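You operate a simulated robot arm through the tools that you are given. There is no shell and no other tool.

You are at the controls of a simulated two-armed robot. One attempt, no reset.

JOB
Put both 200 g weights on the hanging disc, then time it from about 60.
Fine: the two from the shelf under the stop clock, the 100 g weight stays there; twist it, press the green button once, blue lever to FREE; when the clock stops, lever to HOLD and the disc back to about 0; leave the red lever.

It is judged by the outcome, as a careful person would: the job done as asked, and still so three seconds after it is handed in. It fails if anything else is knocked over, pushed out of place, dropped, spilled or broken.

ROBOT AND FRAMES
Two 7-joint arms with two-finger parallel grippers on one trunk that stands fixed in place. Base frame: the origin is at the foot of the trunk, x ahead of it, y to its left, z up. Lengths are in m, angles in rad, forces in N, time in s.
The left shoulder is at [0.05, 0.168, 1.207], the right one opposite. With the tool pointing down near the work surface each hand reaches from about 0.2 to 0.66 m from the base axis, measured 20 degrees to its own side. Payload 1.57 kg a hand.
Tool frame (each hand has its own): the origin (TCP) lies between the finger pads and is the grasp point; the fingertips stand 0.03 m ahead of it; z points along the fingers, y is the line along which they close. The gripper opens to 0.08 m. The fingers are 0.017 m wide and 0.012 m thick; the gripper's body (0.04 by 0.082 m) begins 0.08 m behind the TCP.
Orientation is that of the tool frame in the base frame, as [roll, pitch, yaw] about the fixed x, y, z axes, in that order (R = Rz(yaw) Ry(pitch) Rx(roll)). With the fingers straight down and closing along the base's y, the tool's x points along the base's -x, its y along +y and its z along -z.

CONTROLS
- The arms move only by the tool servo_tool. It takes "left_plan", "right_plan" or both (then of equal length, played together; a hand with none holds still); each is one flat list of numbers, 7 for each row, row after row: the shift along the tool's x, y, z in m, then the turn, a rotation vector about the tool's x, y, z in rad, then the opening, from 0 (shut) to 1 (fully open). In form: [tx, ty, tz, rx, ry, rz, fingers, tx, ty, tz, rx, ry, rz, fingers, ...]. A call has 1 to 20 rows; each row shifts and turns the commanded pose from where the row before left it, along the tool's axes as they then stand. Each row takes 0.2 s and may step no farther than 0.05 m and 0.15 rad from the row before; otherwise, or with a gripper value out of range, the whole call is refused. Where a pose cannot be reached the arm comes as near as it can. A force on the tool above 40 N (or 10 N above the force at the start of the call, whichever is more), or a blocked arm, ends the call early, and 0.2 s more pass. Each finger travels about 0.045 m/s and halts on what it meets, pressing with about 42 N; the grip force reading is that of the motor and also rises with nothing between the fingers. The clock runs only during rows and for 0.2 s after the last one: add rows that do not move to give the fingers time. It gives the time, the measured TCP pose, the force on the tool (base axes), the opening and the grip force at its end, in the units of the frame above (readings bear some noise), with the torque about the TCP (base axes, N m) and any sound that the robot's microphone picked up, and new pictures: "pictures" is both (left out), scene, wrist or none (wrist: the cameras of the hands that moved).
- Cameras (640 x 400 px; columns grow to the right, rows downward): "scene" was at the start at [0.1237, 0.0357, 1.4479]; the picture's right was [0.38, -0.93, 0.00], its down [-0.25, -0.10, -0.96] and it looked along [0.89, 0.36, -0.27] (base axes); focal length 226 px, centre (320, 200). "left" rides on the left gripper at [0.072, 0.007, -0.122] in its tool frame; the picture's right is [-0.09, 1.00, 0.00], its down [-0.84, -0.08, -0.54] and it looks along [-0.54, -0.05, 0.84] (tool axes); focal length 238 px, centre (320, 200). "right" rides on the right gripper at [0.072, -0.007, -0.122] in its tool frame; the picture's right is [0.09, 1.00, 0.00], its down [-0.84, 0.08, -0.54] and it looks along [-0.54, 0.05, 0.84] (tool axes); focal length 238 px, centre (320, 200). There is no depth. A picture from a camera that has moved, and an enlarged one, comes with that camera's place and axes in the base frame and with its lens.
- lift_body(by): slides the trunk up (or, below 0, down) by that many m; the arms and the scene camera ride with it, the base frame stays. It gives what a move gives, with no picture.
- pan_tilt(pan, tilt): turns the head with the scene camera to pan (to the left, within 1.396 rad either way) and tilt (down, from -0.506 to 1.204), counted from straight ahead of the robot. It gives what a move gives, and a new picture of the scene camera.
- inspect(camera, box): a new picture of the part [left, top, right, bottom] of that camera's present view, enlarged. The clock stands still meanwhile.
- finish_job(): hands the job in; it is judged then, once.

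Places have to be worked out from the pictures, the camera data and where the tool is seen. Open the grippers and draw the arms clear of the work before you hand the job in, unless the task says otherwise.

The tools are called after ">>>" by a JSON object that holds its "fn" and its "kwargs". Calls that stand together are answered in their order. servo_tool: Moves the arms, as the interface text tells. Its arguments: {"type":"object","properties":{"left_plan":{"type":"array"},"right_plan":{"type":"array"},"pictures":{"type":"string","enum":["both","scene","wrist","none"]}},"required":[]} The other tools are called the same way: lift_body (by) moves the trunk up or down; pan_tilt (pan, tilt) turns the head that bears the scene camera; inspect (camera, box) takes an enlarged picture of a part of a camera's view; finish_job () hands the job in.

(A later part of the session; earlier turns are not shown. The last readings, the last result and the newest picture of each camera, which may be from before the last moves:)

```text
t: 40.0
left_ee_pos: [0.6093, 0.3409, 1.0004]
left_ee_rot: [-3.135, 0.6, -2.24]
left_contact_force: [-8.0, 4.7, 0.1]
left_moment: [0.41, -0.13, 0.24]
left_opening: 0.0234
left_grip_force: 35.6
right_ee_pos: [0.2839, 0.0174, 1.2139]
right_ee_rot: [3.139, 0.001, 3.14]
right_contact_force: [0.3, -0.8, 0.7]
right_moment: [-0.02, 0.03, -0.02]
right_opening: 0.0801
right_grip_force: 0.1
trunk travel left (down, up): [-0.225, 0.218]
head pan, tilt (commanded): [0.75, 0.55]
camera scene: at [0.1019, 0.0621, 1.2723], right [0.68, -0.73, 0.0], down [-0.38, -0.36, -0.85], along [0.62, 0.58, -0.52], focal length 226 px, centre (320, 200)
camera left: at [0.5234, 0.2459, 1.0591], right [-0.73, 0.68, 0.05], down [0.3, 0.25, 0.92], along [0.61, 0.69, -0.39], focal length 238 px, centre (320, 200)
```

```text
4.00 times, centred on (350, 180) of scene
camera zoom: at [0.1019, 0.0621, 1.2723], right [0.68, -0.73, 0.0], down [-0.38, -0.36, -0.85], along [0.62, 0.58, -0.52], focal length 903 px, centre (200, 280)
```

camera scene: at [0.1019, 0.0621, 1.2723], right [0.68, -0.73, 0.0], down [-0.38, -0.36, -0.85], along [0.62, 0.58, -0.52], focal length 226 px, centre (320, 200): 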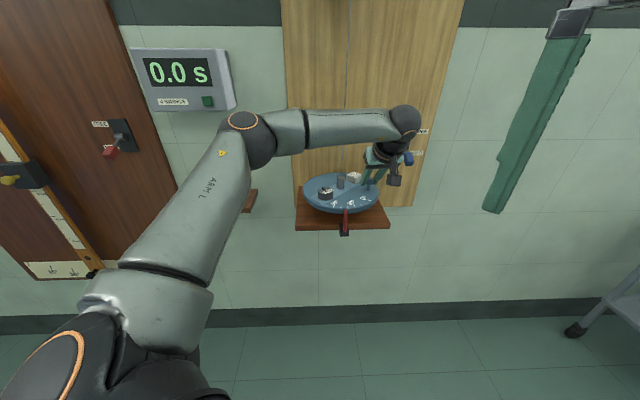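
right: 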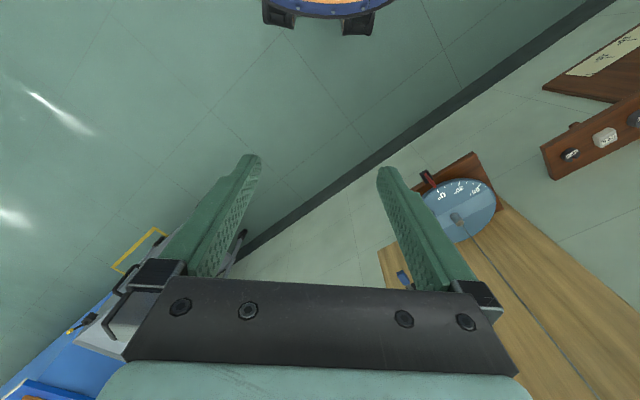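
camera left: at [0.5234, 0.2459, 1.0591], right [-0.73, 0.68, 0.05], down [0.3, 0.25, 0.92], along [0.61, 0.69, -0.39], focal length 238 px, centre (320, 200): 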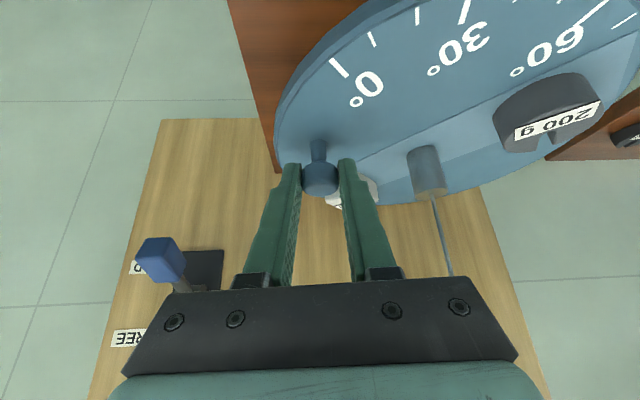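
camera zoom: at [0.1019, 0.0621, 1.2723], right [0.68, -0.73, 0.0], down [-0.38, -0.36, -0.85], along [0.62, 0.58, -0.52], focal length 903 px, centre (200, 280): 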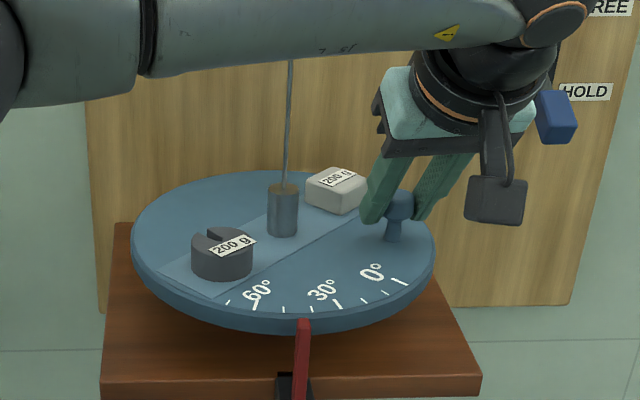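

About 44° now, with ~8 N inward pull, so I trim the path 1 mm inward and go on to about 60°.

>>> {"fn": "servo_tool", "kwargs": {"left_plan": [-0.0059, -0.0011, 0.004, -0.0287, 0, -0.042, 0.2, -0.0056, -0.002, 0.0039, -0.0287, 0, -0.042, 0.2, -0.0057, -0.0016, 0.0039, -0.0287, 0, -0.042, 0.2, 0, 0, 0, 0, 0, 0, 0.2], "pictures": "both"}}

>>> {"fn": "inspect", "kwargs": {"camera": "scene", "box": [285, 130, 415, 230]}}

```text
t: 40.8
left_ee_pos: [0.6147, 0.3458, 0.9994]
left_ee_rot: [-3.1, 0.598, -2.121]
left_contact_force: [8.3, -8.0, -2.4]
left_moment: [-0.08, -0.54, -0.31]
left_opening: 0.0235
left_grip_force: 35.1
left hand out of reach, approached as far as the arm can: row 2, 3
right_ee_pos: [0.2853, 0.0176, 1.2133]
right_ee_rot: [3.141, -0.001, -3.141]
right_contact_force: [0.2, 0.1, -0.5]
right_moment: [0.01, -0.01, -0.02]
right_opening: 0.0799
right_grip_force: 0.1
trunk travel left (down, up): [-0.225, 0.218]
head pan, tilt (commanded): [0.75, 0.55]
stopped in row 3 (left hand): the force on the tool passed its limit at 45 N (the readings are from after the stop); the commanded pose is now the measured one
camera scene: at [0.1033, 0.0619, 1.272], right [0.68, -0.73, 0.0], down [-0.38, -0.36, -0.85], along [0.62, 0.58, -0.52], focal length 226 px, centre (320, 200)
camera left: at [0.5382, 0.244, 1.059], right [-0.8, 0.61, 0.02], down [0.25, 0.3, 0.92], along [0.55, 0.74, -0.39], focal length 238 px, centre (320, 200)
```

scene: 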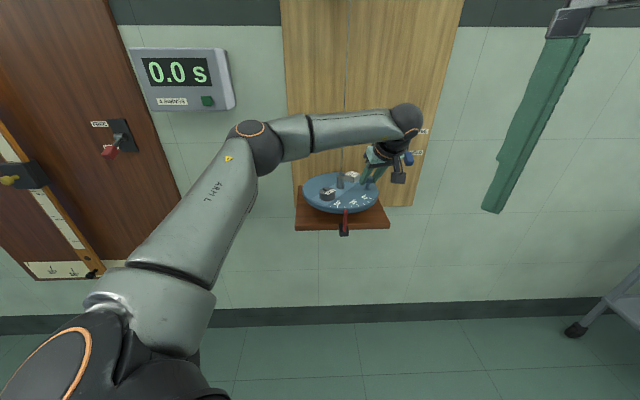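
left: 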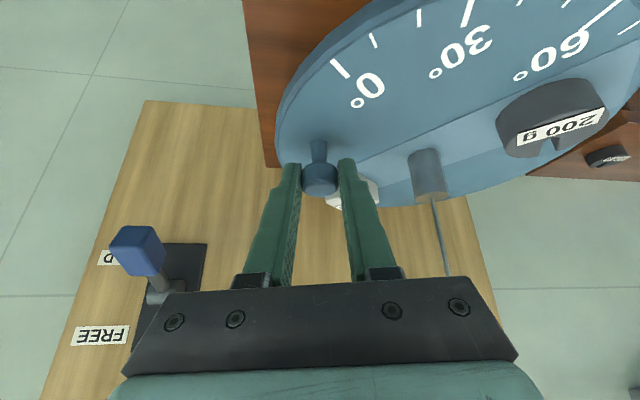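

```text
4.00 times, centred on (350, 180) of scene
camera zoom: at [0.1033, 0.0619, 1.272], right [0.68, -0.73, 0.0], down [-0.38, -0.36, -0.85], along [0.62, 0.58, -0.52], focal length 903 px, centre (200, 280)
```

zoom: 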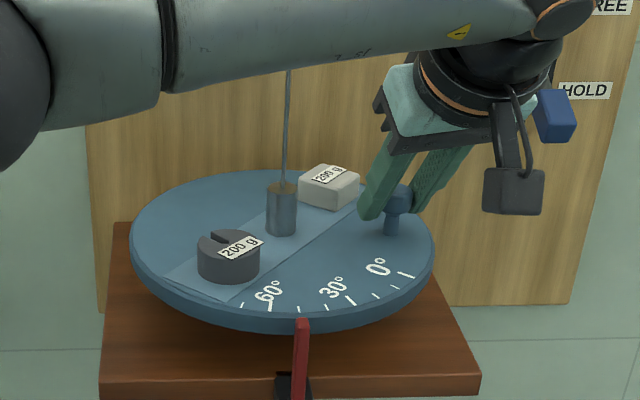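

The arm hit its reach limit at this heading; the disc is now at ~50° and still held. I open, back off along the fingers, and will re-grip with a better heading and the trunk a bit higher.

>>> {"fn": "servo_tool", "kwargs": {"left_plan": [0, 0, 0, 0, 0, 0, 0.45, 0, 0, 0, 0, 0, 0, 0.45, 0, 0, -0.01, 0, 0, 0, 0.45, 0, 0, -0.03, 0, 0, 0, 0.45, 0, 0, -0.04, 0, 0, 0, 0.45], "pictures": "both"}}

>>> {"fn": "inspect", "kwargs": {"camera": "scene", "box": [285, 130, 415, 230]}}

```text
t: 42.0
left_ee_pos: [0.5788, 0.3184, 1.0664]
left_ee_rot: [-3.106, 0.598, -2.117]
left_contact_force: [0.3, 0.7, -1.0]
left_moment: [0.0, -0.01, 0.01]
left_opening: 0.0362
left_grip_force: 0.0
left hand out of reach, approached as far as the arm can: row 5
right_ee_pos: [0.2838, 0.0178, 1.2132]
right_ee_rot: [3.139, 0.001, -3.142]
right_contact_force: [0.4, 0.0, 0.3]
right_moment: [-0.01, 0.03, 0.0]
right_opening: 0.0799
right_grip_force: 0.0
trunk travel left (down, up): [-0.225, 0.218]
head pan, tilt (commanded): [0.75, 0.55]
camera scene: at [0.1027, 0.0614, 1.2722], right [0.68, -0.73, 0.0], down [-0.38, -0.36, -0.85], along [0.62, 0.58, -0.52], focal length 226 px, centre (320, 200)
camera left: at [0.5035, 0.2155, 1.1243], right [-0.8, 0.6, 0.02], down [0.25, 0.3, 0.92], along [0.55, 0.74, -0.39], focal length 238 px, centre (320, 200)
```

scene: 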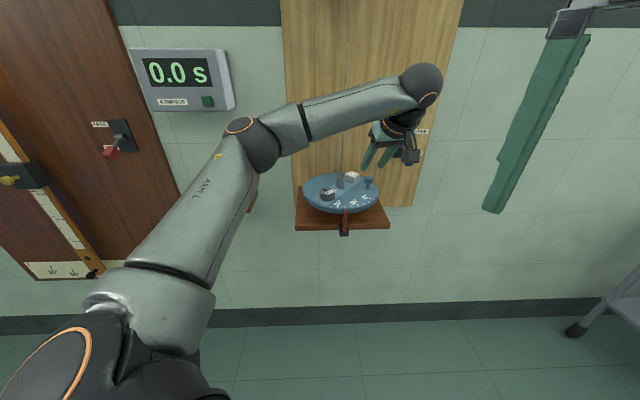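
left: 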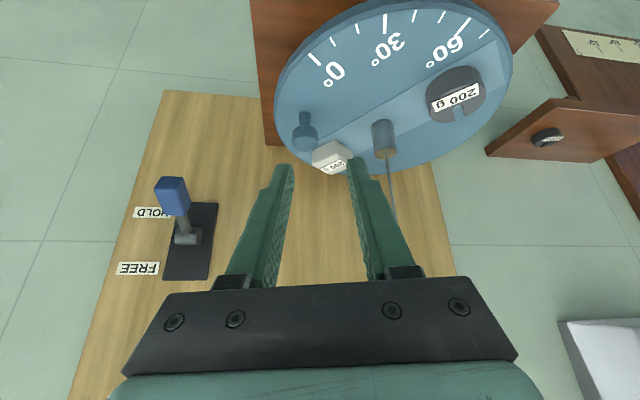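

```text
4.00 times, centred on (350, 180) of scene
camera zoom: at [0.1027, 0.0614, 1.2722], right [0.68, -0.73, 0.0], down [-0.38, -0.36, -0.85], along [0.62, 0.58, -0.52], focal length 903 px, centre (200, 280)
```

zoom: 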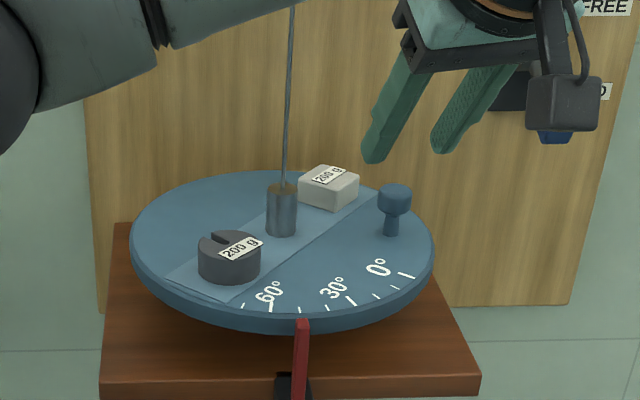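

The disc stays at ~50° by itself. I raise the trunk 0.10 m for better reach.

>>> {"fn": "lift_body", "kwargs": {"by": 0.1}}

```text
t: 43.3
left_ee_pos: [0.5789, 0.3186, 1.1648]
left_ee_rot: [-3.108, 0.599, -2.118]
left_contact_force: [-0.5, 0.5, 0.7]
left_moment: [0.0, -0.03, -0.01]
left_opening: 0.0359
left_grip_force: 0.1
right_ee_pos: [0.2839, 0.0169, 1.3136]
right_ee_rot: [3.139, 0.001, 3.139]
right_contact_force: [0.0, 0.9, 0.3]
right_moment: [0.01, 0.04, -0.02]
right_opening: 0.0801
right_grip_force: 0.1
trunk travel left (down, up): [-0.325, 0.118]
head pan, tilt (commanded): [0.75, 0.55]
```

Now I swing the heading back to 25° (levelling the small roll) and come down to a pre-grasp over the knob's new place.

>>> {"fn": "servo_tool", "kwargs": {"left_plan": [0, 0, 0, -0.034, 0, 0, 0.5, 0, 0, 0, 0.0829, 0, 0.1211, 0.5, 0, 0, 0, 0.0829, 0, 0.1211, 0.5, 0, 0, 0, 0.0829, 0, 0.1211, 0.5, 0, 0, 0, 0.0829, 0, 0.1211, 0.5, 0.0196, 0.0042, 0.0302, 0, 0, 0, 0.5, 0.0196, 0.0042, 0.0302, 0, 0, 0, 0.5, 0, 0, 0, 0, 0, 0, 0.5], "pictures": "both"}}

>>> {"fn": "inspect", "kwargs": {"camera": "left", "box": [200, 40, 460, 240]}}

>>> {"fn": "inspect", "kwargs": {"camera": "scene", "box": [285, 150, 425, 260]}}

```text
t: 45.1
left_ee_pos: [0.5732, 0.3297, 1.0911]
left_ee_rot: [-3.139, 0.601, -2.706]
left_contact_force: [0.5, -0.7, 0.6]
left_moment: [-0.04, 0.0, 0.0]
left_opening: 0.0403
left_grip_force: 0.2
left hand out of reach, approached as far as the arm can: row 1
right_ee_pos: [0.2842, 0.0167, 1.3133]
right_ee_rot: [3.14, 0.003, -3.14]
right_contact_force: [0.6, 0.3, -0.2]
right_moment: [0.01, 0.0, -0.02]
right_opening: 0.08
right_grip_force: 0.0
trunk travel left (down, up): [-0.325, 0.118]
head pan, tilt (commanded): [0.75, 0.55]
camera scene: at [0.1028, 0.0615, 1.3722], right [0.68, -0.73, 0.0], down [-0.38, -0.36, -0.85], along [0.62, 0.58, -0.52], focal length 226 px, centre (320, 200)
camera left: at [0.4544, 0.2824, 1.1506], right [-0.35, 0.93, 0.05], down [0.38, 0.09, 0.92], along [0.86, 0.34, -0.39], focal length 238 px, centre (320, 200)
```

scene: 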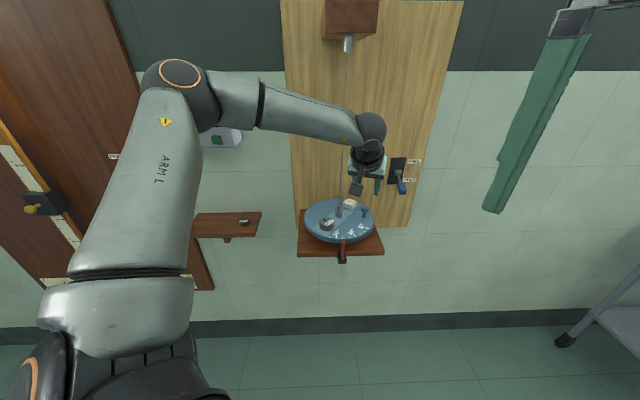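
left: 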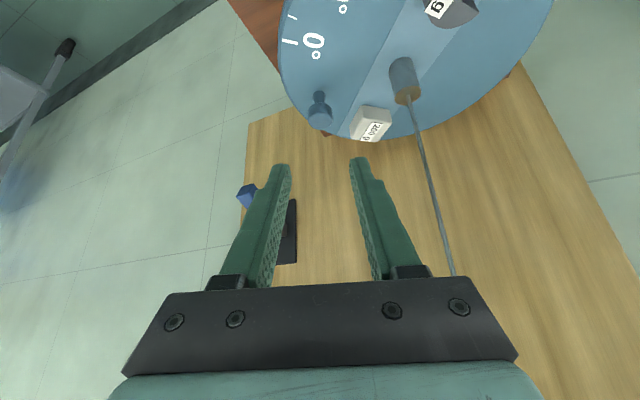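

```text
2.00 times, centred on (330, 140) of left
camera zoom: at [0.4544, 0.2824, 1.1506], right [-0.35, 0.93, 0.05], down [0.38, 0.09, 0.92], along [0.86, 0.34, -0.39], focal length 477 px, centre (300, 320)
```

zoom: 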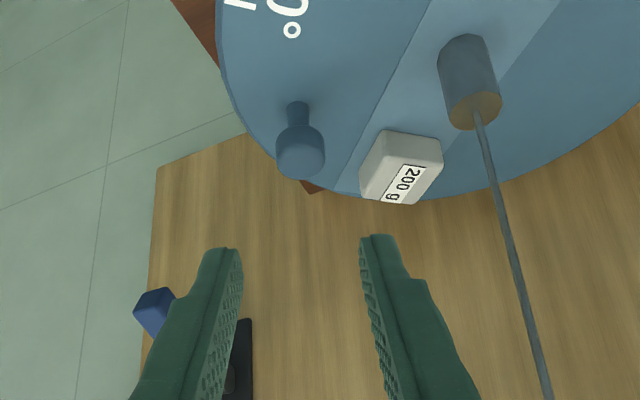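

```text
3.64 times, centred on (355, 205) of scene
camera zoom: at [0.1028, 0.0615, 1.3722], right [0.68, -0.73, 0.0], down [-0.38, -0.36, -0.85], along [0.62, 0.58, -0.52], focal length 821 px, centre (193, 182)
```

zoom: 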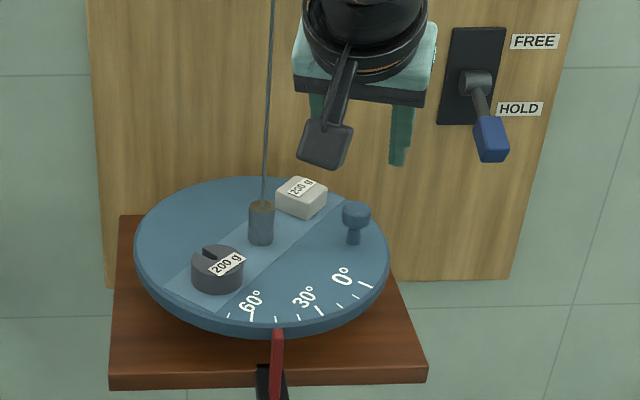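

Knob now at ≈[0.617, 0.3515]. I turn the heading to 40° to keep the finger clear of the white block, and slide down around the knob.

>>> {"fn": "servo_tool", "kwargs": {"left_plan": [0, 0, 0, -0.074, 0, -0.108, 0.46, 0, 0, 0, -0.074, 0, -0.108, 0.46, 0.0195, -0.0114, 0.02, 0, 0, 0, 0.46, 0, 0, 0.0195, 0, 0, 0, 0.46, 0, 0, 0.0195, 0, 0, 0, 0.46, 0, 0, 0.0195, 0, 0, 0, 0.46, 0, 0, 0, 0, 0, 0, 0.46], "pictures": "both"}}

>>> {"fn": "inspect", "kwargs": {"camera": "left", "box": [220, 60, 460, 220]}}

>>> {"fn": "inspect", "kwargs": {"camera": "scene", "box": [285, 150, 425, 260]}}

```text
t: 46.7
left_ee_pos: [0.5999, 0.3401, 1.0154]
left_ee_rot: [-3.139, 0.599, -2.443]
left_contact_force: [-0.3, -0.1, 0.0]
left_moment: [-0.01, 0.0, 0.0]
left_opening: 0.0365
left_grip_force: 0.0
right_ee_pos: [0.2844, 0.0173, 1.3133]
right_ee_rot: [3.14, 0.003, -3.141]
right_contact_force: [-0.1, 1.0, -0.1]
right_moment: [0.03, -0.03, 0.0]
right_opening: 0.0801
right_grip_force: 0.1
trunk travel left (down, up): [-0.325, 0.118]
head pan, tilt (commanded): [0.75, 0.55]
camera scene: at [0.1028, 0.0615, 1.3722], right [0.68, -0.73, 0.0], down [-0.38, -0.36, -0.85], along [0.62, 0.58, -0.52], focal length 226 px, centre (320, 200)
camera left: at [0.4983, 0.2634, 1.0736], right [-0.58, 0.81, 0.05], down [0.34, 0.19, 0.92], along [0.74, 0.55, -0.39], focal length 238 px, centre (320, 200)
```

scene: 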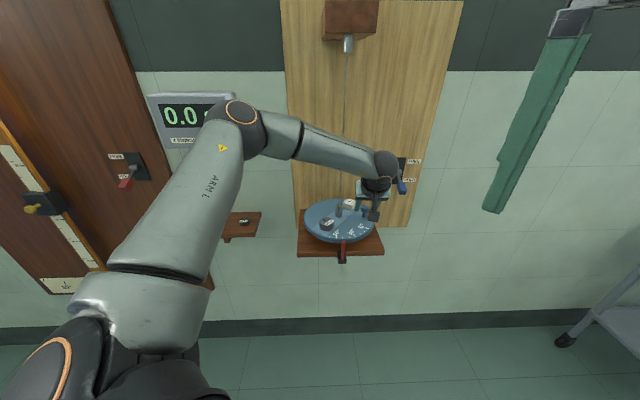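
left: 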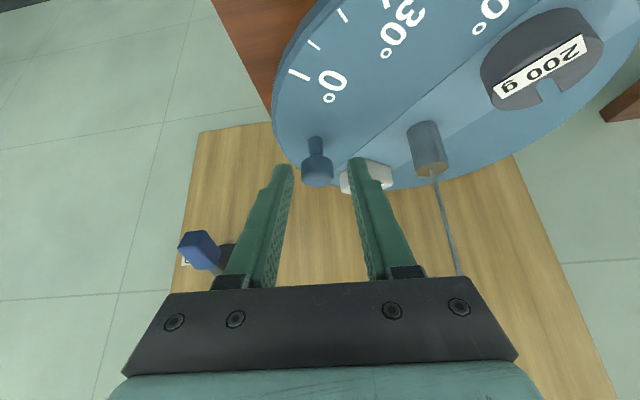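

```text
2.50 times, centred on (340, 140) of left
camera zoom: at [0.4983, 0.2634, 1.0736], right [-0.58, 0.81, 0.05], down [0.34, 0.19, 0.92], along [0.74, 0.55, -0.39], focal length 596 px, centre (270, 350)
```

zoom: 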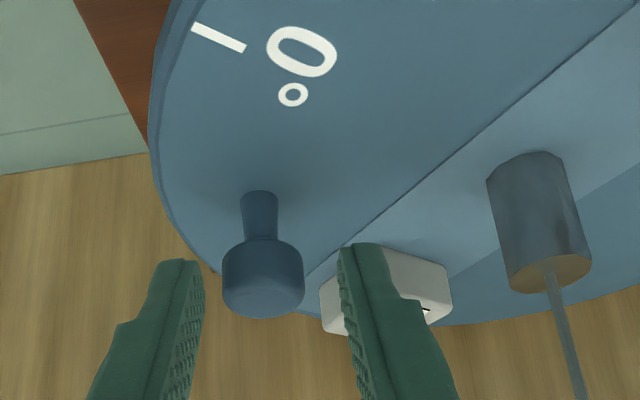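

```text
3.64 times, centred on (355, 205) of scene
camera zoom: at [0.1028, 0.0615, 1.3722], right [0.68, -0.73, 0.0], down [-0.38, -0.36, -0.85], along [0.62, 0.58, -0.52], focal length 821 px, centre (193, 182)
```

zoom: 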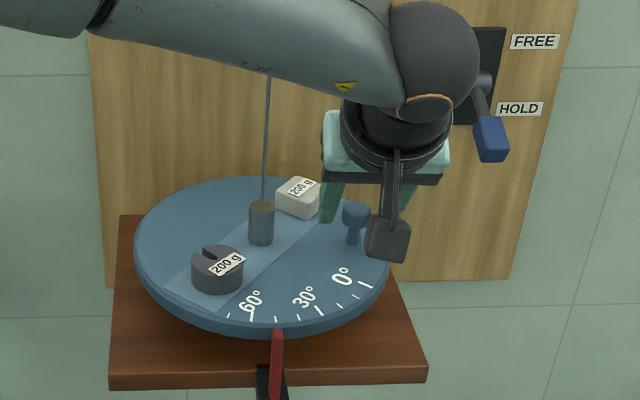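

Knob refined at ≈[0.617, 0.3516]; the left finger has ~15 mm to the white block. I finish the descent and grip.

>>> {"fn": "servo_tool", "kwargs": {"left_plan": [-0.0005, -0.0012, 0.01, 0, 0, 0, 0.46, -0.0004, -0.001, 0.01, 0, 0, 0, 0.46, 0, 0, 0, 0, 0, 0, 0.2, 0, 0, 0, 0, 0, 0, 0.2, 0, 0, 0, 0, 0, 0, 0.2], "pictures": "wrist"}}

>>> {"fn": "inspect", "kwargs": {"camera": "left", "box": [220, 60, 460, 220]}}

```text
t: 47.9
left_ee_pos: [0.6121, 0.3451, 0.9988]
left_ee_rot: [-3.141, 0.599, -2.444]
left_contact_force: [0.1, 0.6, -0.9]
left_moment: [0.09, -0.11, -0.05]
left_opening: 0.0237
left_grip_force: 33.4
right_ee_pos: [0.2844, 0.0162, 1.3133]
right_ee_rot: [3.141, 0.0, 3.142]
right_contact_force: [0.8, 0.0, -0.2]
right_moment: [-0.01, -0.01, 0.02]
right_opening: 0.0801
right_grip_force: 0.0
trunk travel left (down, up): [-0.325, 0.118]
head pan, tilt (commanded): [0.75, 0.55]
camera left: at [0.5097, 0.2696, 1.0588], right [-0.58, 0.81, 0.05], down [0.34, 0.19, 0.92], along [0.74, 0.55, -0.39], focal length 238 px, centre (320, 200)
```

left: 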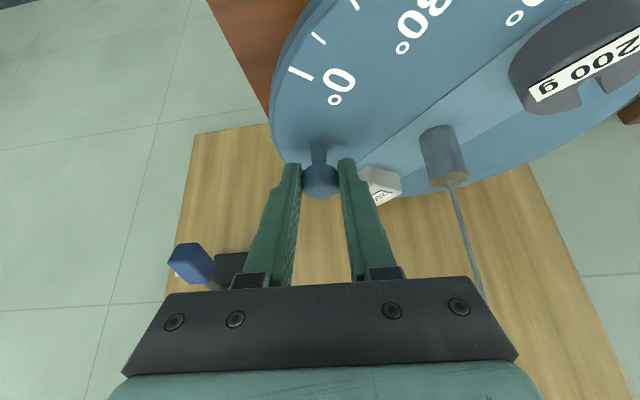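

```text
2.50 times, centred on (340, 140) of left
camera zoom: at [0.5097, 0.2696, 1.0588], right [-0.58, 0.81, 0.05], down [0.34, 0.19, 0.92], along [0.74, 0.55, -0.39], focal length 596 px, centre (270, 350)
```

zoom: 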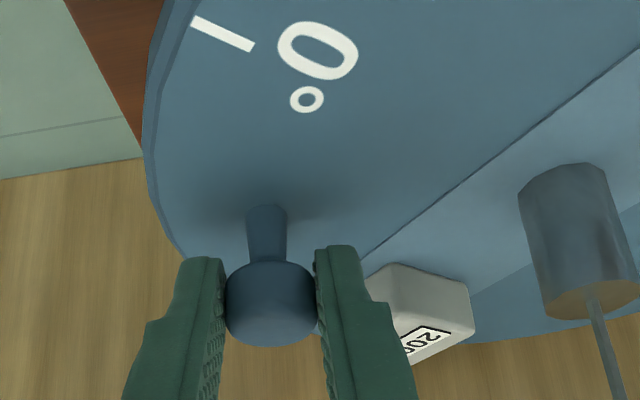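

Knob gripped again. I turn the last ~10° along the arc.

>>> {"fn": "servo_tool", "kwargs": {"left_plan": [-0.0043, 0.0002, 0.003, 0, 0, 0, 0.2, -0.0042, 0.0005, 0.0029, 0, 0, 0, 0.2, -0.0042, 0.0008, 0.0029, 0, 0, 0, 0.2, 0, 0, 0, 0, 0, 0, 0.2], "pictures": "wrist"}}

>>> {"fn": "inspect", "kwargs": {"camera": "scene", "box": [295, 170, 405, 260]}}

```text
t: 48.9
left_ee_pos: [0.6217, 0.3578, 0.9987]
left_ee_rot: [-3.139, 0.6, -2.442]
left_contact_force: [-7.8, -1.3, 1.0]
left_moment: [-0.13, 0.23, 0.38]
left_opening: 0.0234
left_grip_force: 35.6
right_ee_pos: [0.2831, 0.0179, 1.3134]
right_ee_rot: [3.141, 0.003, 3.141]
right_contact_force: [-0.2, 1.5, -1.0]
right_moment: [-0.02, 0.02, 0.0]
right_opening: 0.0798
right_grip_force: 0.1
trunk travel left (down, up): [-0.325, 0.118]
head pan, tilt (commanded): [0.75, 0.55]
camera left: at [0.5201, 0.2802, 1.0588], right [-0.58, 0.81, 0.05], down [0.34, 0.19, 0.92], along [0.74, 0.55, -0.39], focal length 238 px, centre (320, 200)
```

left: 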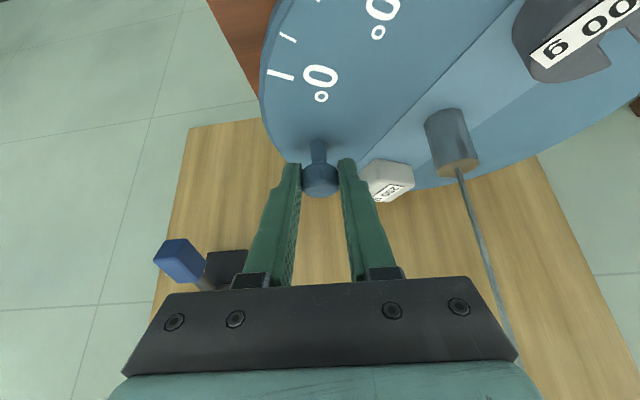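

```text
4.44 times, centred on (350, 215) of scene
camera zoom: at [0.1018, 0.0613, 1.3723], right [0.68, -0.73, 0.0], down [-0.38, -0.36, -0.85], along [0.62, 0.58, -0.52], focal length 1004 px, centre (187, 133)
```

zoom: 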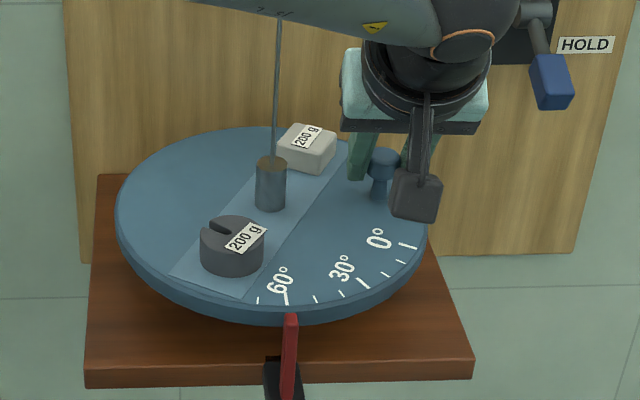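

The 60° tick stands at the pointer. I release the knob and withdraw.

>>> {"fn": "servo_tool", "kwargs": {"left_plan": [0, 0, 0, 0, 0, 0, 0.46, 0, 0, 0, 0, 0, 0, 0.46, 0, 0, -0.01, 0, 0, 0, 0.46, 0, 0, -0.03, 0, 0, 0, 0.46, 0, 0, -0.045, 0, 0, 0, 0.46, 0, 0, -0.045, 0, 0, 0, 0.46], "pictures": "both"}}

>>> {"fn": "inspect", "kwargs": {"camera": "scene", "box": [285, 140, 425, 260]}}

>>> {"fn": "inspect", "kwargs": {"camera": "left", "box": [100, 40, 400, 290]}}

```text
t: 50.3
left_ee_pos: [0.5664, 0.312, 1.1094]
left_ee_rot: [-3.139, 0.599, -2.442]
left_contact_force: [1.0, -1.1, 0.0]
left_moment: [0.01, 0.02, -0.01]
left_opening: 0.0368
left_grip_force: 0.0
right_ee_pos: [0.2839, 0.0166, 1.3136]
right_ee_rot: [3.138, 0.002, 3.141]
right_contact_force: [0.3, 0.2, 0.3]
right_moment: [-0.01, -0.01, 0.02]
right_opening: 0.0799
right_grip_force: 0.1
trunk travel left (down, up): [-0.325, 0.118]
head pan, tilt (commanded): [0.75, 0.55]
camera scene: at [0.1024, 0.0613, 1.3723], right [0.68, -0.73, 0.0], down [-0.38, -0.36, -0.85], along [0.62, 0.58, -0.52], focal length 226 px, centre (320, 200)
camera left: at [0.4642, 0.2357, 1.1679], right [-0.58, 0.81, 0.05], down [0.34, 0.19, 0.92], along [0.74, 0.55, -0.39], focal length 238 px, centre (320, 200)
```

scene: 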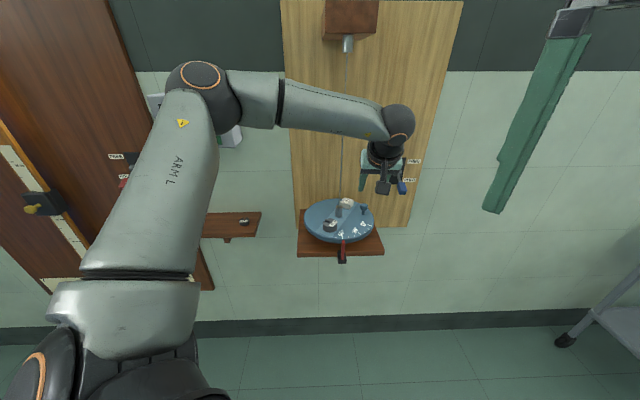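
left: 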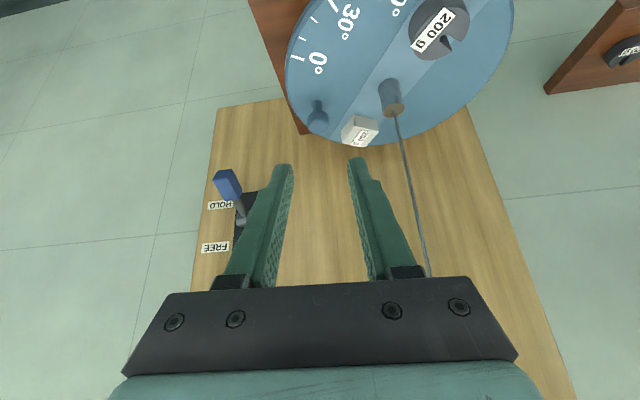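

```text
3.33 times, centred on (355, 200) of scene
camera zoom: at [0.1024, 0.0613, 1.3723], right [0.68, -0.73, 0.0], down [-0.38, -0.36, -0.85], along [0.62, 0.58, -0.52], focal length 753 px, centre (203, 200)
```

zoom: 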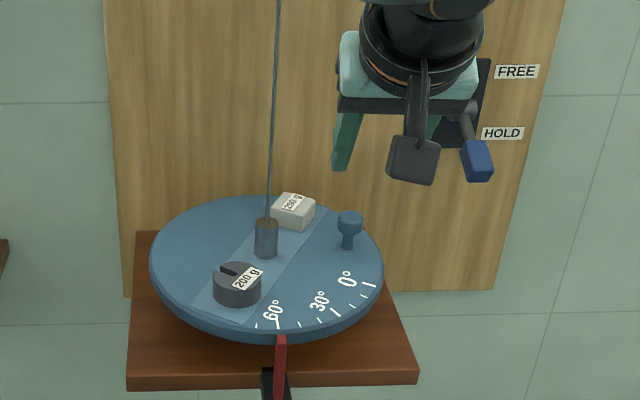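

```text
1.60 times, centred on (250, 165) of left
camera zoom: at [0.4642, 0.2357, 1.1679], right [-0.58, 0.81, 0.05], down [0.34, 0.19, 0.92], along [0.74, 0.55, -0.39], focal length 381 px, centre (432, 256)
```

zoom: 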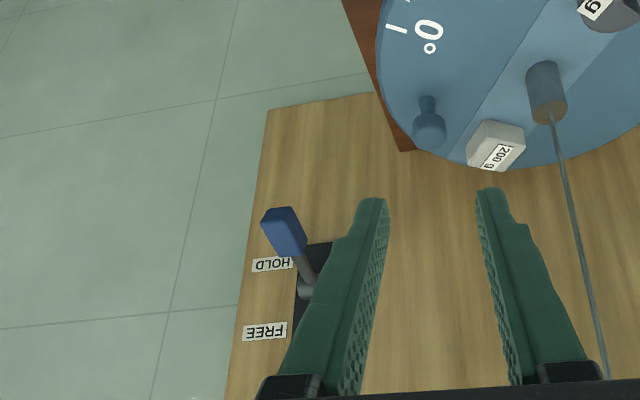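

The disc rests at 60°. Before pressing the button I rehearse the lever approach: I close the fingers, pitch the tool up to near-horizontal and move right, staying short of the blue lever.

>>> {"fn": "servo_tool", "kwargs": {"left_plan": [0, 0, 0, 0.049, 0, 0.072, 0, 0, 0, 0, 0, -0.15, 0, 0, 0, 0, 0, 0, -0.15, 0, 0, 0, 0, 0, 0, -0.15, 0, 0, 0, 0, 0, 0, -0.15, 0, 0, 0, -0.0407, 0, 0, 0, 0, 0, 0, -0.0407, 0, 0, 0, 0, 0, 0, -0.0407, 0, 0, 0, 0, 0, 0.02, 0, 0.03, 0, 0, 0, 0, 0.02, 0, 0.02, 0, 0, 0, 0], "pictures": "both"}}

>>> {"fn": "inspect", "kwargs": {"camera": "left", "box": [180, 0, 460, 200]}}

>>> {"fn": "inspect", "kwargs": {"camera": "scene", "box": [285, 130, 445, 260]}}

```text
t: 52.5
left_ee_pos: [0.6216, 0.2889, 1.0674]
left_ee_rot: [-3.136, 1.198, -2.528]
left_contact_force: [0.6, -0.5, 0.0]
left_moment: [0.03, -0.02, -0.02]
left_opening: 0.0
left_grip_force: 21.3
left hand out of reach, approached as far as the arm can: row 7, 8, 9, 10
right_ee_pos: [0.2851, 0.0174, 1.3135]
right_ee_rot: [3.14, 0.001, 3.139]
right_contact_force: [0.8, -0.8, 0.8]
right_moment: [-0.01, -0.02, 0.04]
right_opening: 0.0799
right_grip_force: 0.0
trunk travel left (down, up): [-0.325, 0.118]
head pan, tilt (commanded): [0.75, 0.55]
camera scene: at [0.103, 0.0616, 1.3722], right [0.68, -0.73, 0.0], down [-0.38, -0.36, -0.85], along [0.62, 0.58, -0.52], focal length 226 px, centre (320, 200)
camera left: at [0.5028, 0.2155, 1.0439], right [-0.54, 0.84, 0.08], down [-0.12, -0.18, 0.98], along [0.83, 0.52, 0.2], focal length 238 px, centre (320, 200)
```

scene: 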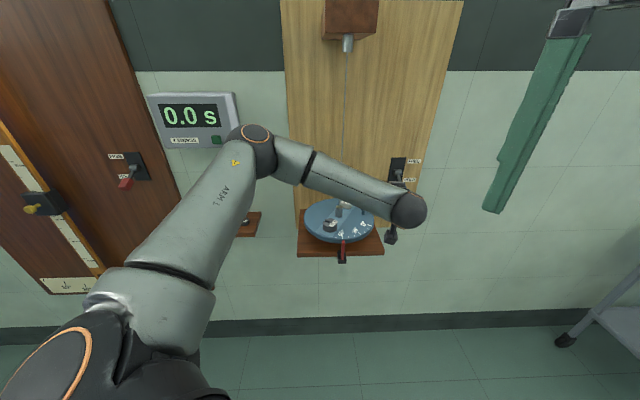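
left: 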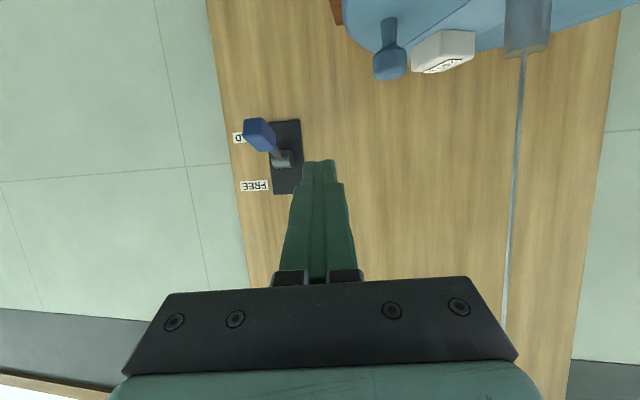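

```text
2.00 times, centred on (320, 100) of left
camera zoom: at [0.5028, 0.2155, 1.0439], right [-0.54, 0.84, 0.08], down [-0.12, -0.18, 0.98], along [0.83, 0.52, 0.2], focal length 477 px, centre (320, 400)
```

zoom: 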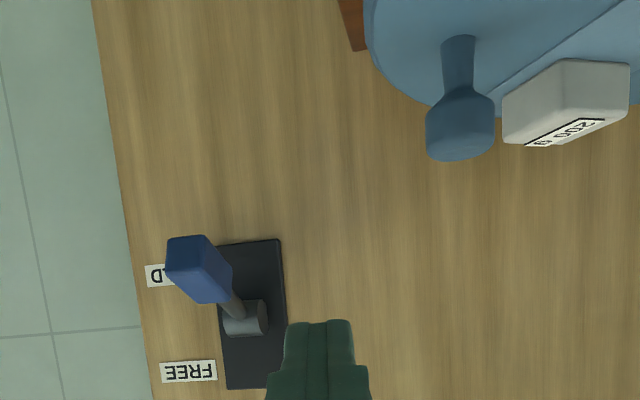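

```text
3.08 times, centred on (365, 195) of scene
camera zoom: at [0.103, 0.0616, 1.3722], right [0.68, -0.73, 0.0], down [-0.38, -0.36, -0.85], along [0.62, 0.58, -0.52], focal length 695 px, centre (182, 215)
```

zoom: 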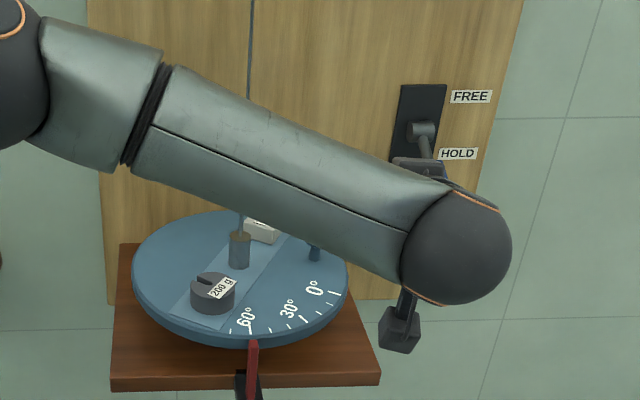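

The arm hits a wrist limit at this heading (35°) but not the distance, so I swing the tool heading to ~15° with less tilt, still short of the lever, and look again.

>>> {"fn": "servo_tool", "kwargs": {"left_plan": [0, 0, 0, 0.1094, 0, 0.0425, 0, 0, 0, 0, 0.1094, 0, 0.0425, 0, 0, 0, 0, 0.1094, 0, 0.0425, 0, 0, 0, 0, 0, 0.15, 0, 0, 0, 0, 0, 0, 0.15, 0, 0, 0, 0, 0, 0, 0, 0, 0], "pictures": "both"}}

>>> {"fn": "inspect", "kwargs": {"camera": "left", "box": [140, 0, 440, 220]}}

>>> {"fn": "inspect", "kwargs": {"camera": "scene", "box": [285, 130, 445, 260]}}

```text
t: 53.9
left_ee_pos: [0.6199, 0.2897, 1.0664]
left_ee_rot: [-3.138, 0.9, -2.882]
left_contact_force: [-1.4, -0.9, -0.4]
left_moment: [0.02, -0.02, -0.03]
left_opening: 0.0
left_grip_force: 21.2
right_ee_pos: [0.2833, 0.0166, 1.3135]
right_ee_rot: [3.138, 0.004, -3.141]
right_contact_force: [-0.3, 0.1, 0.7]
right_moment: [-0.01, 0.02, 0.02]
right_opening: 0.0801
right_grip_force: 0.0
trunk travel left (down, up): [-0.325, 0.118]
head pan, tilt (commanded): [0.75, 0.55]
camera scene: at [0.1028, 0.0614, 1.3722], right [0.68, -0.73, 0.0], down [-0.38, -0.36, -0.85], along [0.62, 0.58, -0.52], focal length 226 px, centre (320, 200)
camera left: at [0.4832, 0.2598, 1.0849], right [-0.2, 0.98, 0.07], down [0.11, -0.05, 0.99], along [0.97, 0.2, -0.1], focal length 238 px, centre (320, 200)
```

scene: 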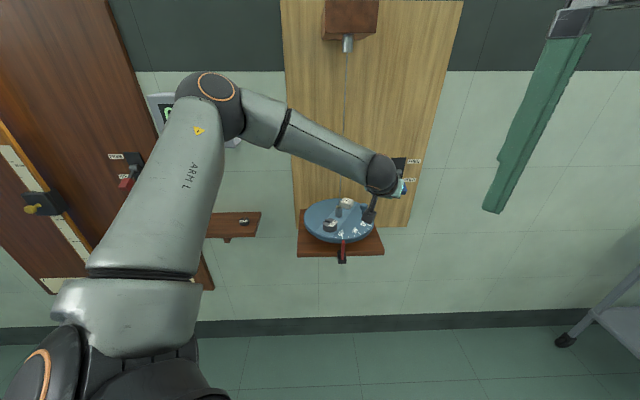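
left: 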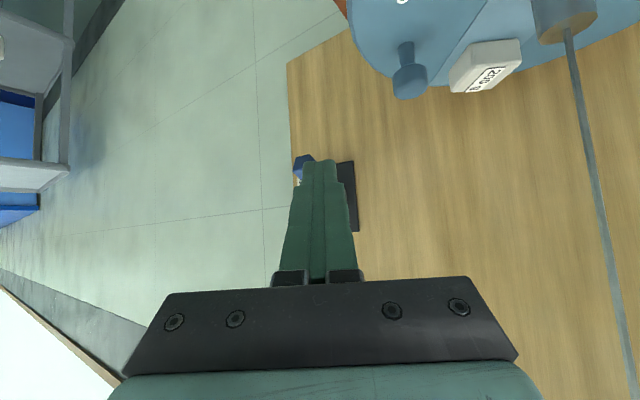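

```text
1.82 times, centred on (290, 110) of left
camera zoom: at [0.4832, 0.2598, 1.0849], right [-0.2, 0.98, 0.07], down [0.11, -0.05, 0.99], along [0.97, 0.2, -0.1], focal length 433 px, centre (374, 364)
```

zoom: 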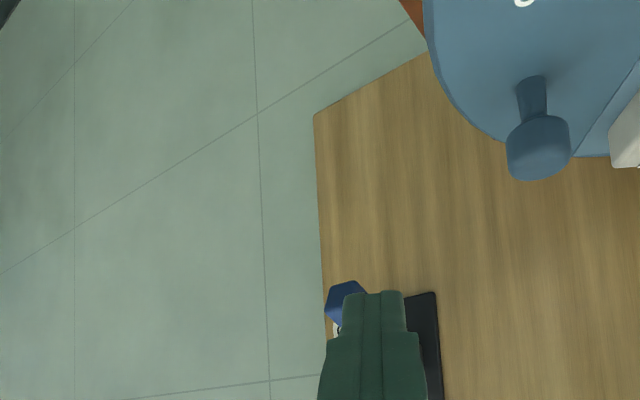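

```text
3.08 times, centred on (365, 195) of scene
camera zoom: at [0.1028, 0.0614, 1.3722], right [0.68, -0.73, 0.0], down [-0.38, -0.36, -0.85], along [0.62, 0.58, -0.52], focal length 695 px, centre (182, 215)
```

zoom: 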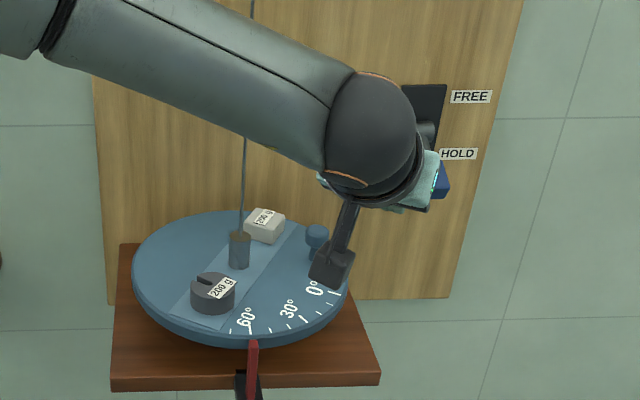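

This heading is reachable. I move to the rehearsal pose in front of and slightly below the lever handle, still not touching.

>>> {"fn": "servo_tool", "kwargs": {"left_plan": [0, 0, 0, -0.0697, 0, -0.0553, 0, 0, 0, 0, 0, -0.15, 0, 0, 0.0144, -0.0097, 0.0254, 0, 0, 0, 0, 0.0144, -0.0097, 0.0254, 0, 0, 0, 0, 0.0143, -0.0097, 0.0255, 0, 0, 0, 0, 0, 0, 0, 0, 0, 0, 0], "pictures": "both"}}

>>> {"fn": "inspect", "kwargs": {"camera": "left", "box": [180, 60, 460, 260]}}

>>> {"fn": "inspect", "kwargs": {"camera": "scene", "box": [305, 130, 445, 240]}}

```text
t: 55.3
left_ee_pos: [0.6563, 0.2898, 1.0013]
left_ee_rot: [-3.136, 1.049, -2.792]
left_contact_force: [-0.7, -0.5, 0.6]
left_moment: [0.0, 0.03, -0.04]
left_opening: 0.0
left_grip_force: 21.5
left hand out of reach, approached as far as the arm can: row 5
right_ee_pos: [0.2841, 0.0173, 1.3128]
right_ee_rot: [3.141, 0.0, 3.141]
right_contact_force: [-0.2, 0.2, -0.3]
right_moment: [0.02, 0.01, -0.02]
right_opening: 0.0801
right_grip_force: 0.1
trunk travel left (down, up): [-0.325, 0.118]
head pan, tilt (commanded): [0.75, 0.55]
camera scene: at [0.1029, 0.0616, 1.3722], right [0.68, -0.73, 0.0], down [-0.38, -0.36, -0.85], along [0.62, 0.58, -0.52], focal length 226 px, centre (320, 200)
camera left: at [0.5209, 0.2487, 0.9989], right [-0.29, 0.95, 0.08], down [-0.02, -0.09, 1.0], along [0.96, 0.29, 0.05], focal length 238 px, centre (320, 200)
```

scene: 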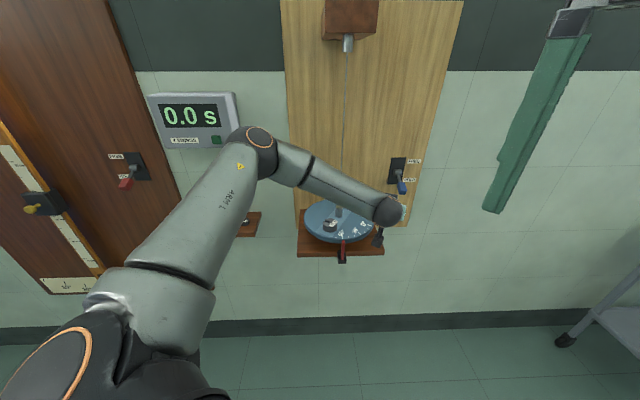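
left: 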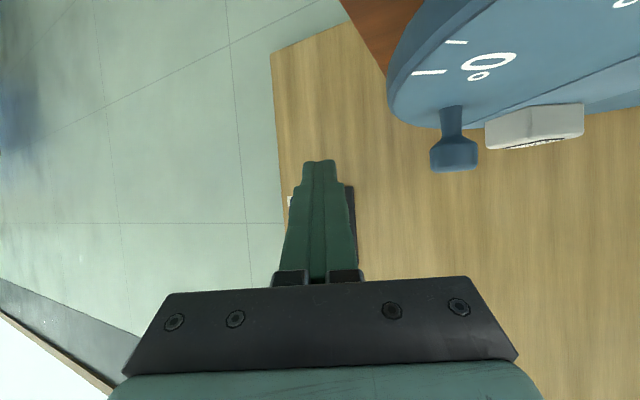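

```text
2.00 times, centred on (320, 160) of left
camera zoom: at [0.5209, 0.2487, 0.9989], right [-0.29, 0.95, 0.08], down [-0.02, -0.09, 1.0], along [0.96, 0.29, 0.05], focal length 477 px, centre (320, 280)
```

zoom: 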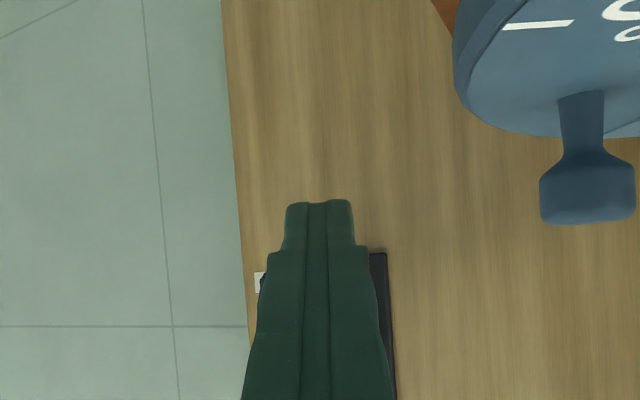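

```text
3.64 times, centred on (375, 185) of scene
camera zoom: at [0.1029, 0.0616, 1.3722], right [0.68, -0.73, 0.0], down [-0.38, -0.36, -0.85], along [0.62, 0.58, -0.52], focal length 821 px, centre (120, 254)
```

zoom: 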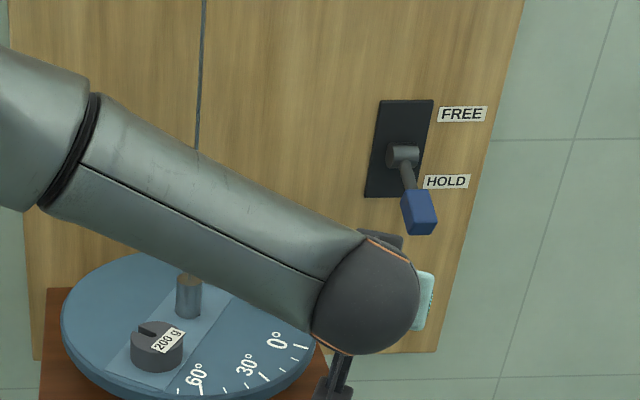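

The wrist's roll seems to be what limits the arm here (the bend axis lines up with the tool's x). I back off slightly and roll the tool +90° about its own axis, which also puts the fingers above/below the lever handle later.

>>> {"fn": "servo_tool", "kwargs": {"left_plan": [-0.017, 0, -0.03, 0, 0, 0, 0, 0, 0, 0, 0, 0, 0.1428, 0, 0, 0, 0, 0, 0, 0.1428, 0, 0, 0, 0, 0, 0, 0.1428, 0, 0, 0, 0, 0, 0, 0.1428, 0, 0, 0, 0, 0, 0, 0.1428, 0, 0, 0, 0, 0, 0, 0.1428, 0, 0, 0, 0, 0, 0, 0.1428, 0, 0, 0, 0, 0, 0, 0.1428, 0, 0, 0, 0, 0, 0, 0.1428, 0, 0, 0, 0, 0, 0, 0.1428, 0, 0, 0, 0, 0, 0, 0.1428, 0], "pictures": "both"}}

```text
t: 57.9
left_ee_pos: [0.6404, 0.2825, 1.0313]
left_ee_rot: [2.093, -0.002, 1.914]
left_contact_force: [1.1, -0.7, -0.1]
left_moment: [0.03, 0.0, 0.02]
left_opening: 0.0003
left_grip_force: 20.6
right_ee_pos: [0.2838, 0.0162, 1.3131]
right_ee_rot: [3.14, 0.001, 3.141]
right_contact_force: [-0.3, 0.2, 0.2]
right_moment: [0.02, 0.01, -0.02]
right_opening: 0.08
right_grip_force: 0.1
trunk travel left (down, up): [-0.325, 0.118]
head pan, tilt (commanded): [0.75, 0.55]
camera scene: at [0.1028, 0.0616, 1.3722], right [0.68, -0.73, 0.0], down [-0.38, -0.36, -0.85], along [0.62, 0.58, -0.52], focal length 226 px, centre (320, 200)
camera left: at [0.5193, 0.3158, 1.0967], right [0.5, 0.08, 0.86], down [-0.19, -0.96, 0.2], along [0.85, -0.27, -0.46], focal length 238 px, centre (320, 200)
```

scene: 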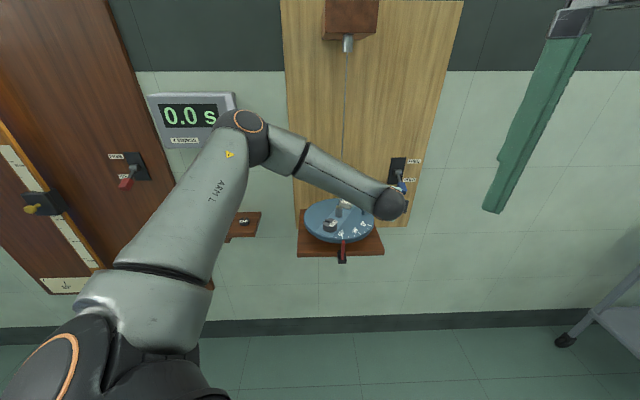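
left: 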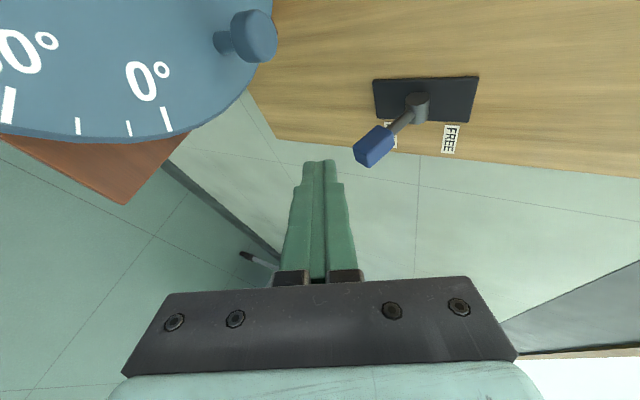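

Now the wrist camera sees the lever side-on. I zoom in to measure it.

>>> {"fn": "inspect", "kwargs": {"camera": "left", "box": [290, 60, 500, 190]}}

>>> {"fn": "inspect", "kwargs": {"camera": "scene", "box": [345, 140, 445, 220]}}

```text
3.05 times, centred on (395, 125) of left
camera zoom: at [0.5193, 0.3158, 1.0967], right [0.5, 0.08, 0.86], down [-0.19, -0.96, 0.2], along [0.85, -0.27, -0.46], focal length 726 px, centre (91, 429)
```

zoom: 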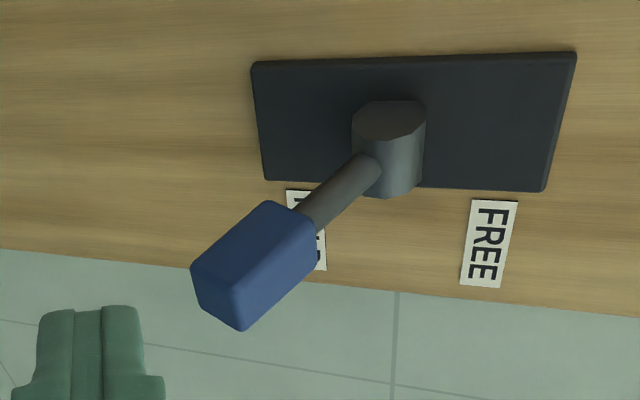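

```text
5.00 times, centred on (395, 180) of scene
camera zoom: at [0.1028, 0.0616, 1.3722], right [0.68, -0.73, 0.0], down [-0.38, -0.36, -0.85], along [0.62, 0.58, -0.52], focal length 1129 px, centre (-55, 300)
```

zoom: 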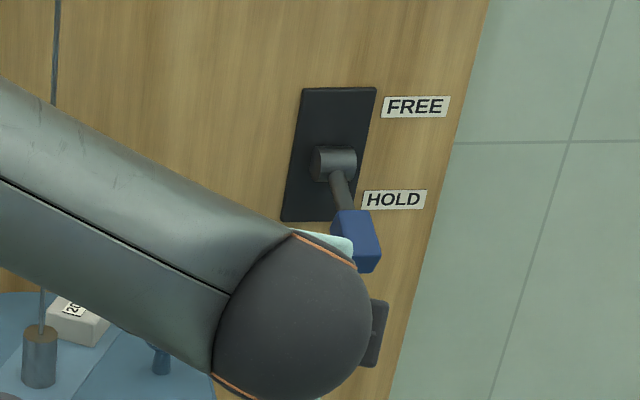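

Lever measured: pivot n≈0.808, z≈1.052; handle end n≈0.741, r≈0.322, z≈1.013 (30° down). I pitch the fingers nearly horizontal and go to a spot in front of and below the handle to check reach.

>>> {"fn": "servo_tool", "kwargs": {"left_plan": [0, 0, 0, -0.15, 0, 0, 0, 0, 0, 0, -0.15, 0, 0, 0, -0.0112, -0.02, 0.0176, 0, 0, 0, 0, -0.0112, -0.02, 0.0176, 0, 0, 0, 0, 0, 0, 0, 0, 0, 0, 0], "pictures": "both"}}

>>> {"fn": "inspect", "kwargs": {"camera": "left", "box": [260, 40, 500, 190]}}

```text
t: 59.1
left_ee_pos: [0.6407, 0.2895, 1.0266]
left_ee_rot: [1.793, 0.003, 1.918]
left_contact_force: [0.7, -0.1, 0.5]
left_moment: [-0.04, 0.0, 0.02]
left_opening: 0.0
left_grip_force: 21.0
left hand out of reach, approached as far as the arm can: row 3, 4
right_ee_pos: [0.2844, 0.0178, 1.3137]
right_ee_rot: [3.139, 0.004, 3.14]
right_contact_force: [-0.7, 0.1, 0.1]
right_moment: [-0.01, 0.0, 0.02]
right_opening: 0.0802
right_grip_force: 0.0
trunk travel left (down, up): [-0.325, 0.118]
head pan, tilt (commanded): [0.75, 0.55]
camera scene: at [0.1029, 0.0616, 1.3722], right [0.68, -0.73, 0.0], down [-0.38, -0.36, -0.85], along [0.62, 0.58, -0.52], focal length 226 px, centre (320, 200)
camera left: at [0.5057, 0.317, 1.0592], right [0.24, -0.01, 0.97], down [-0.23, -0.97, 0.05], along [0.94, -0.23, -0.23], focal length 238 px, centre (320, 200)
```

scene: 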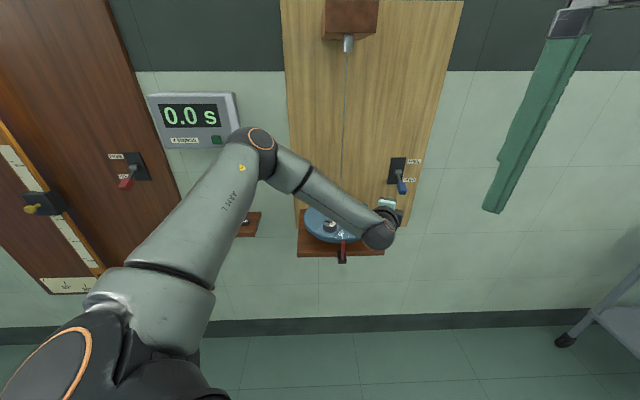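
left: 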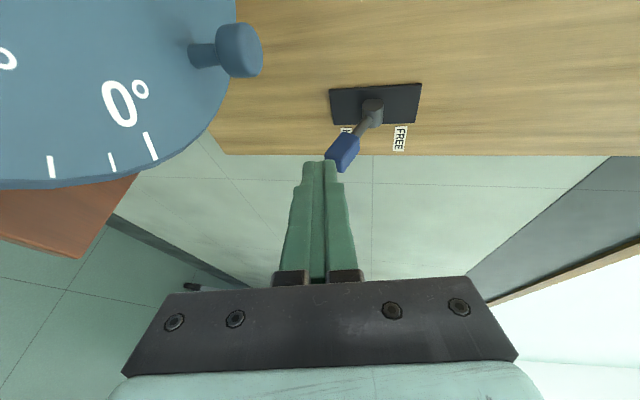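

```text
2.67 times, centred on (380, 115) of left
camera zoom: at [0.5057, 0.317, 1.0592], right [0.24, -0.01, 0.97], down [-0.23, -0.97, 0.05], along [0.94, -0.23, -0.23], focal length 636 px, centre (160, 427)
```

zoom: 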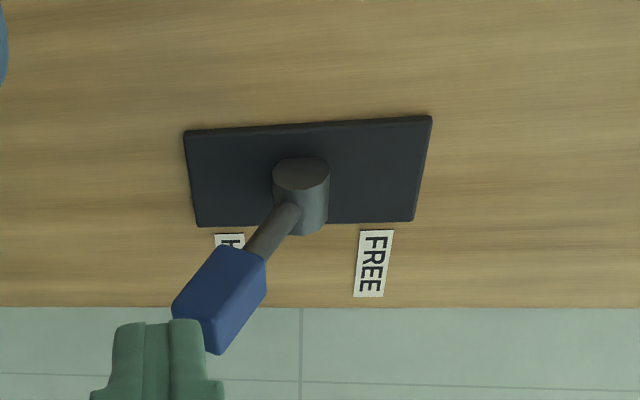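

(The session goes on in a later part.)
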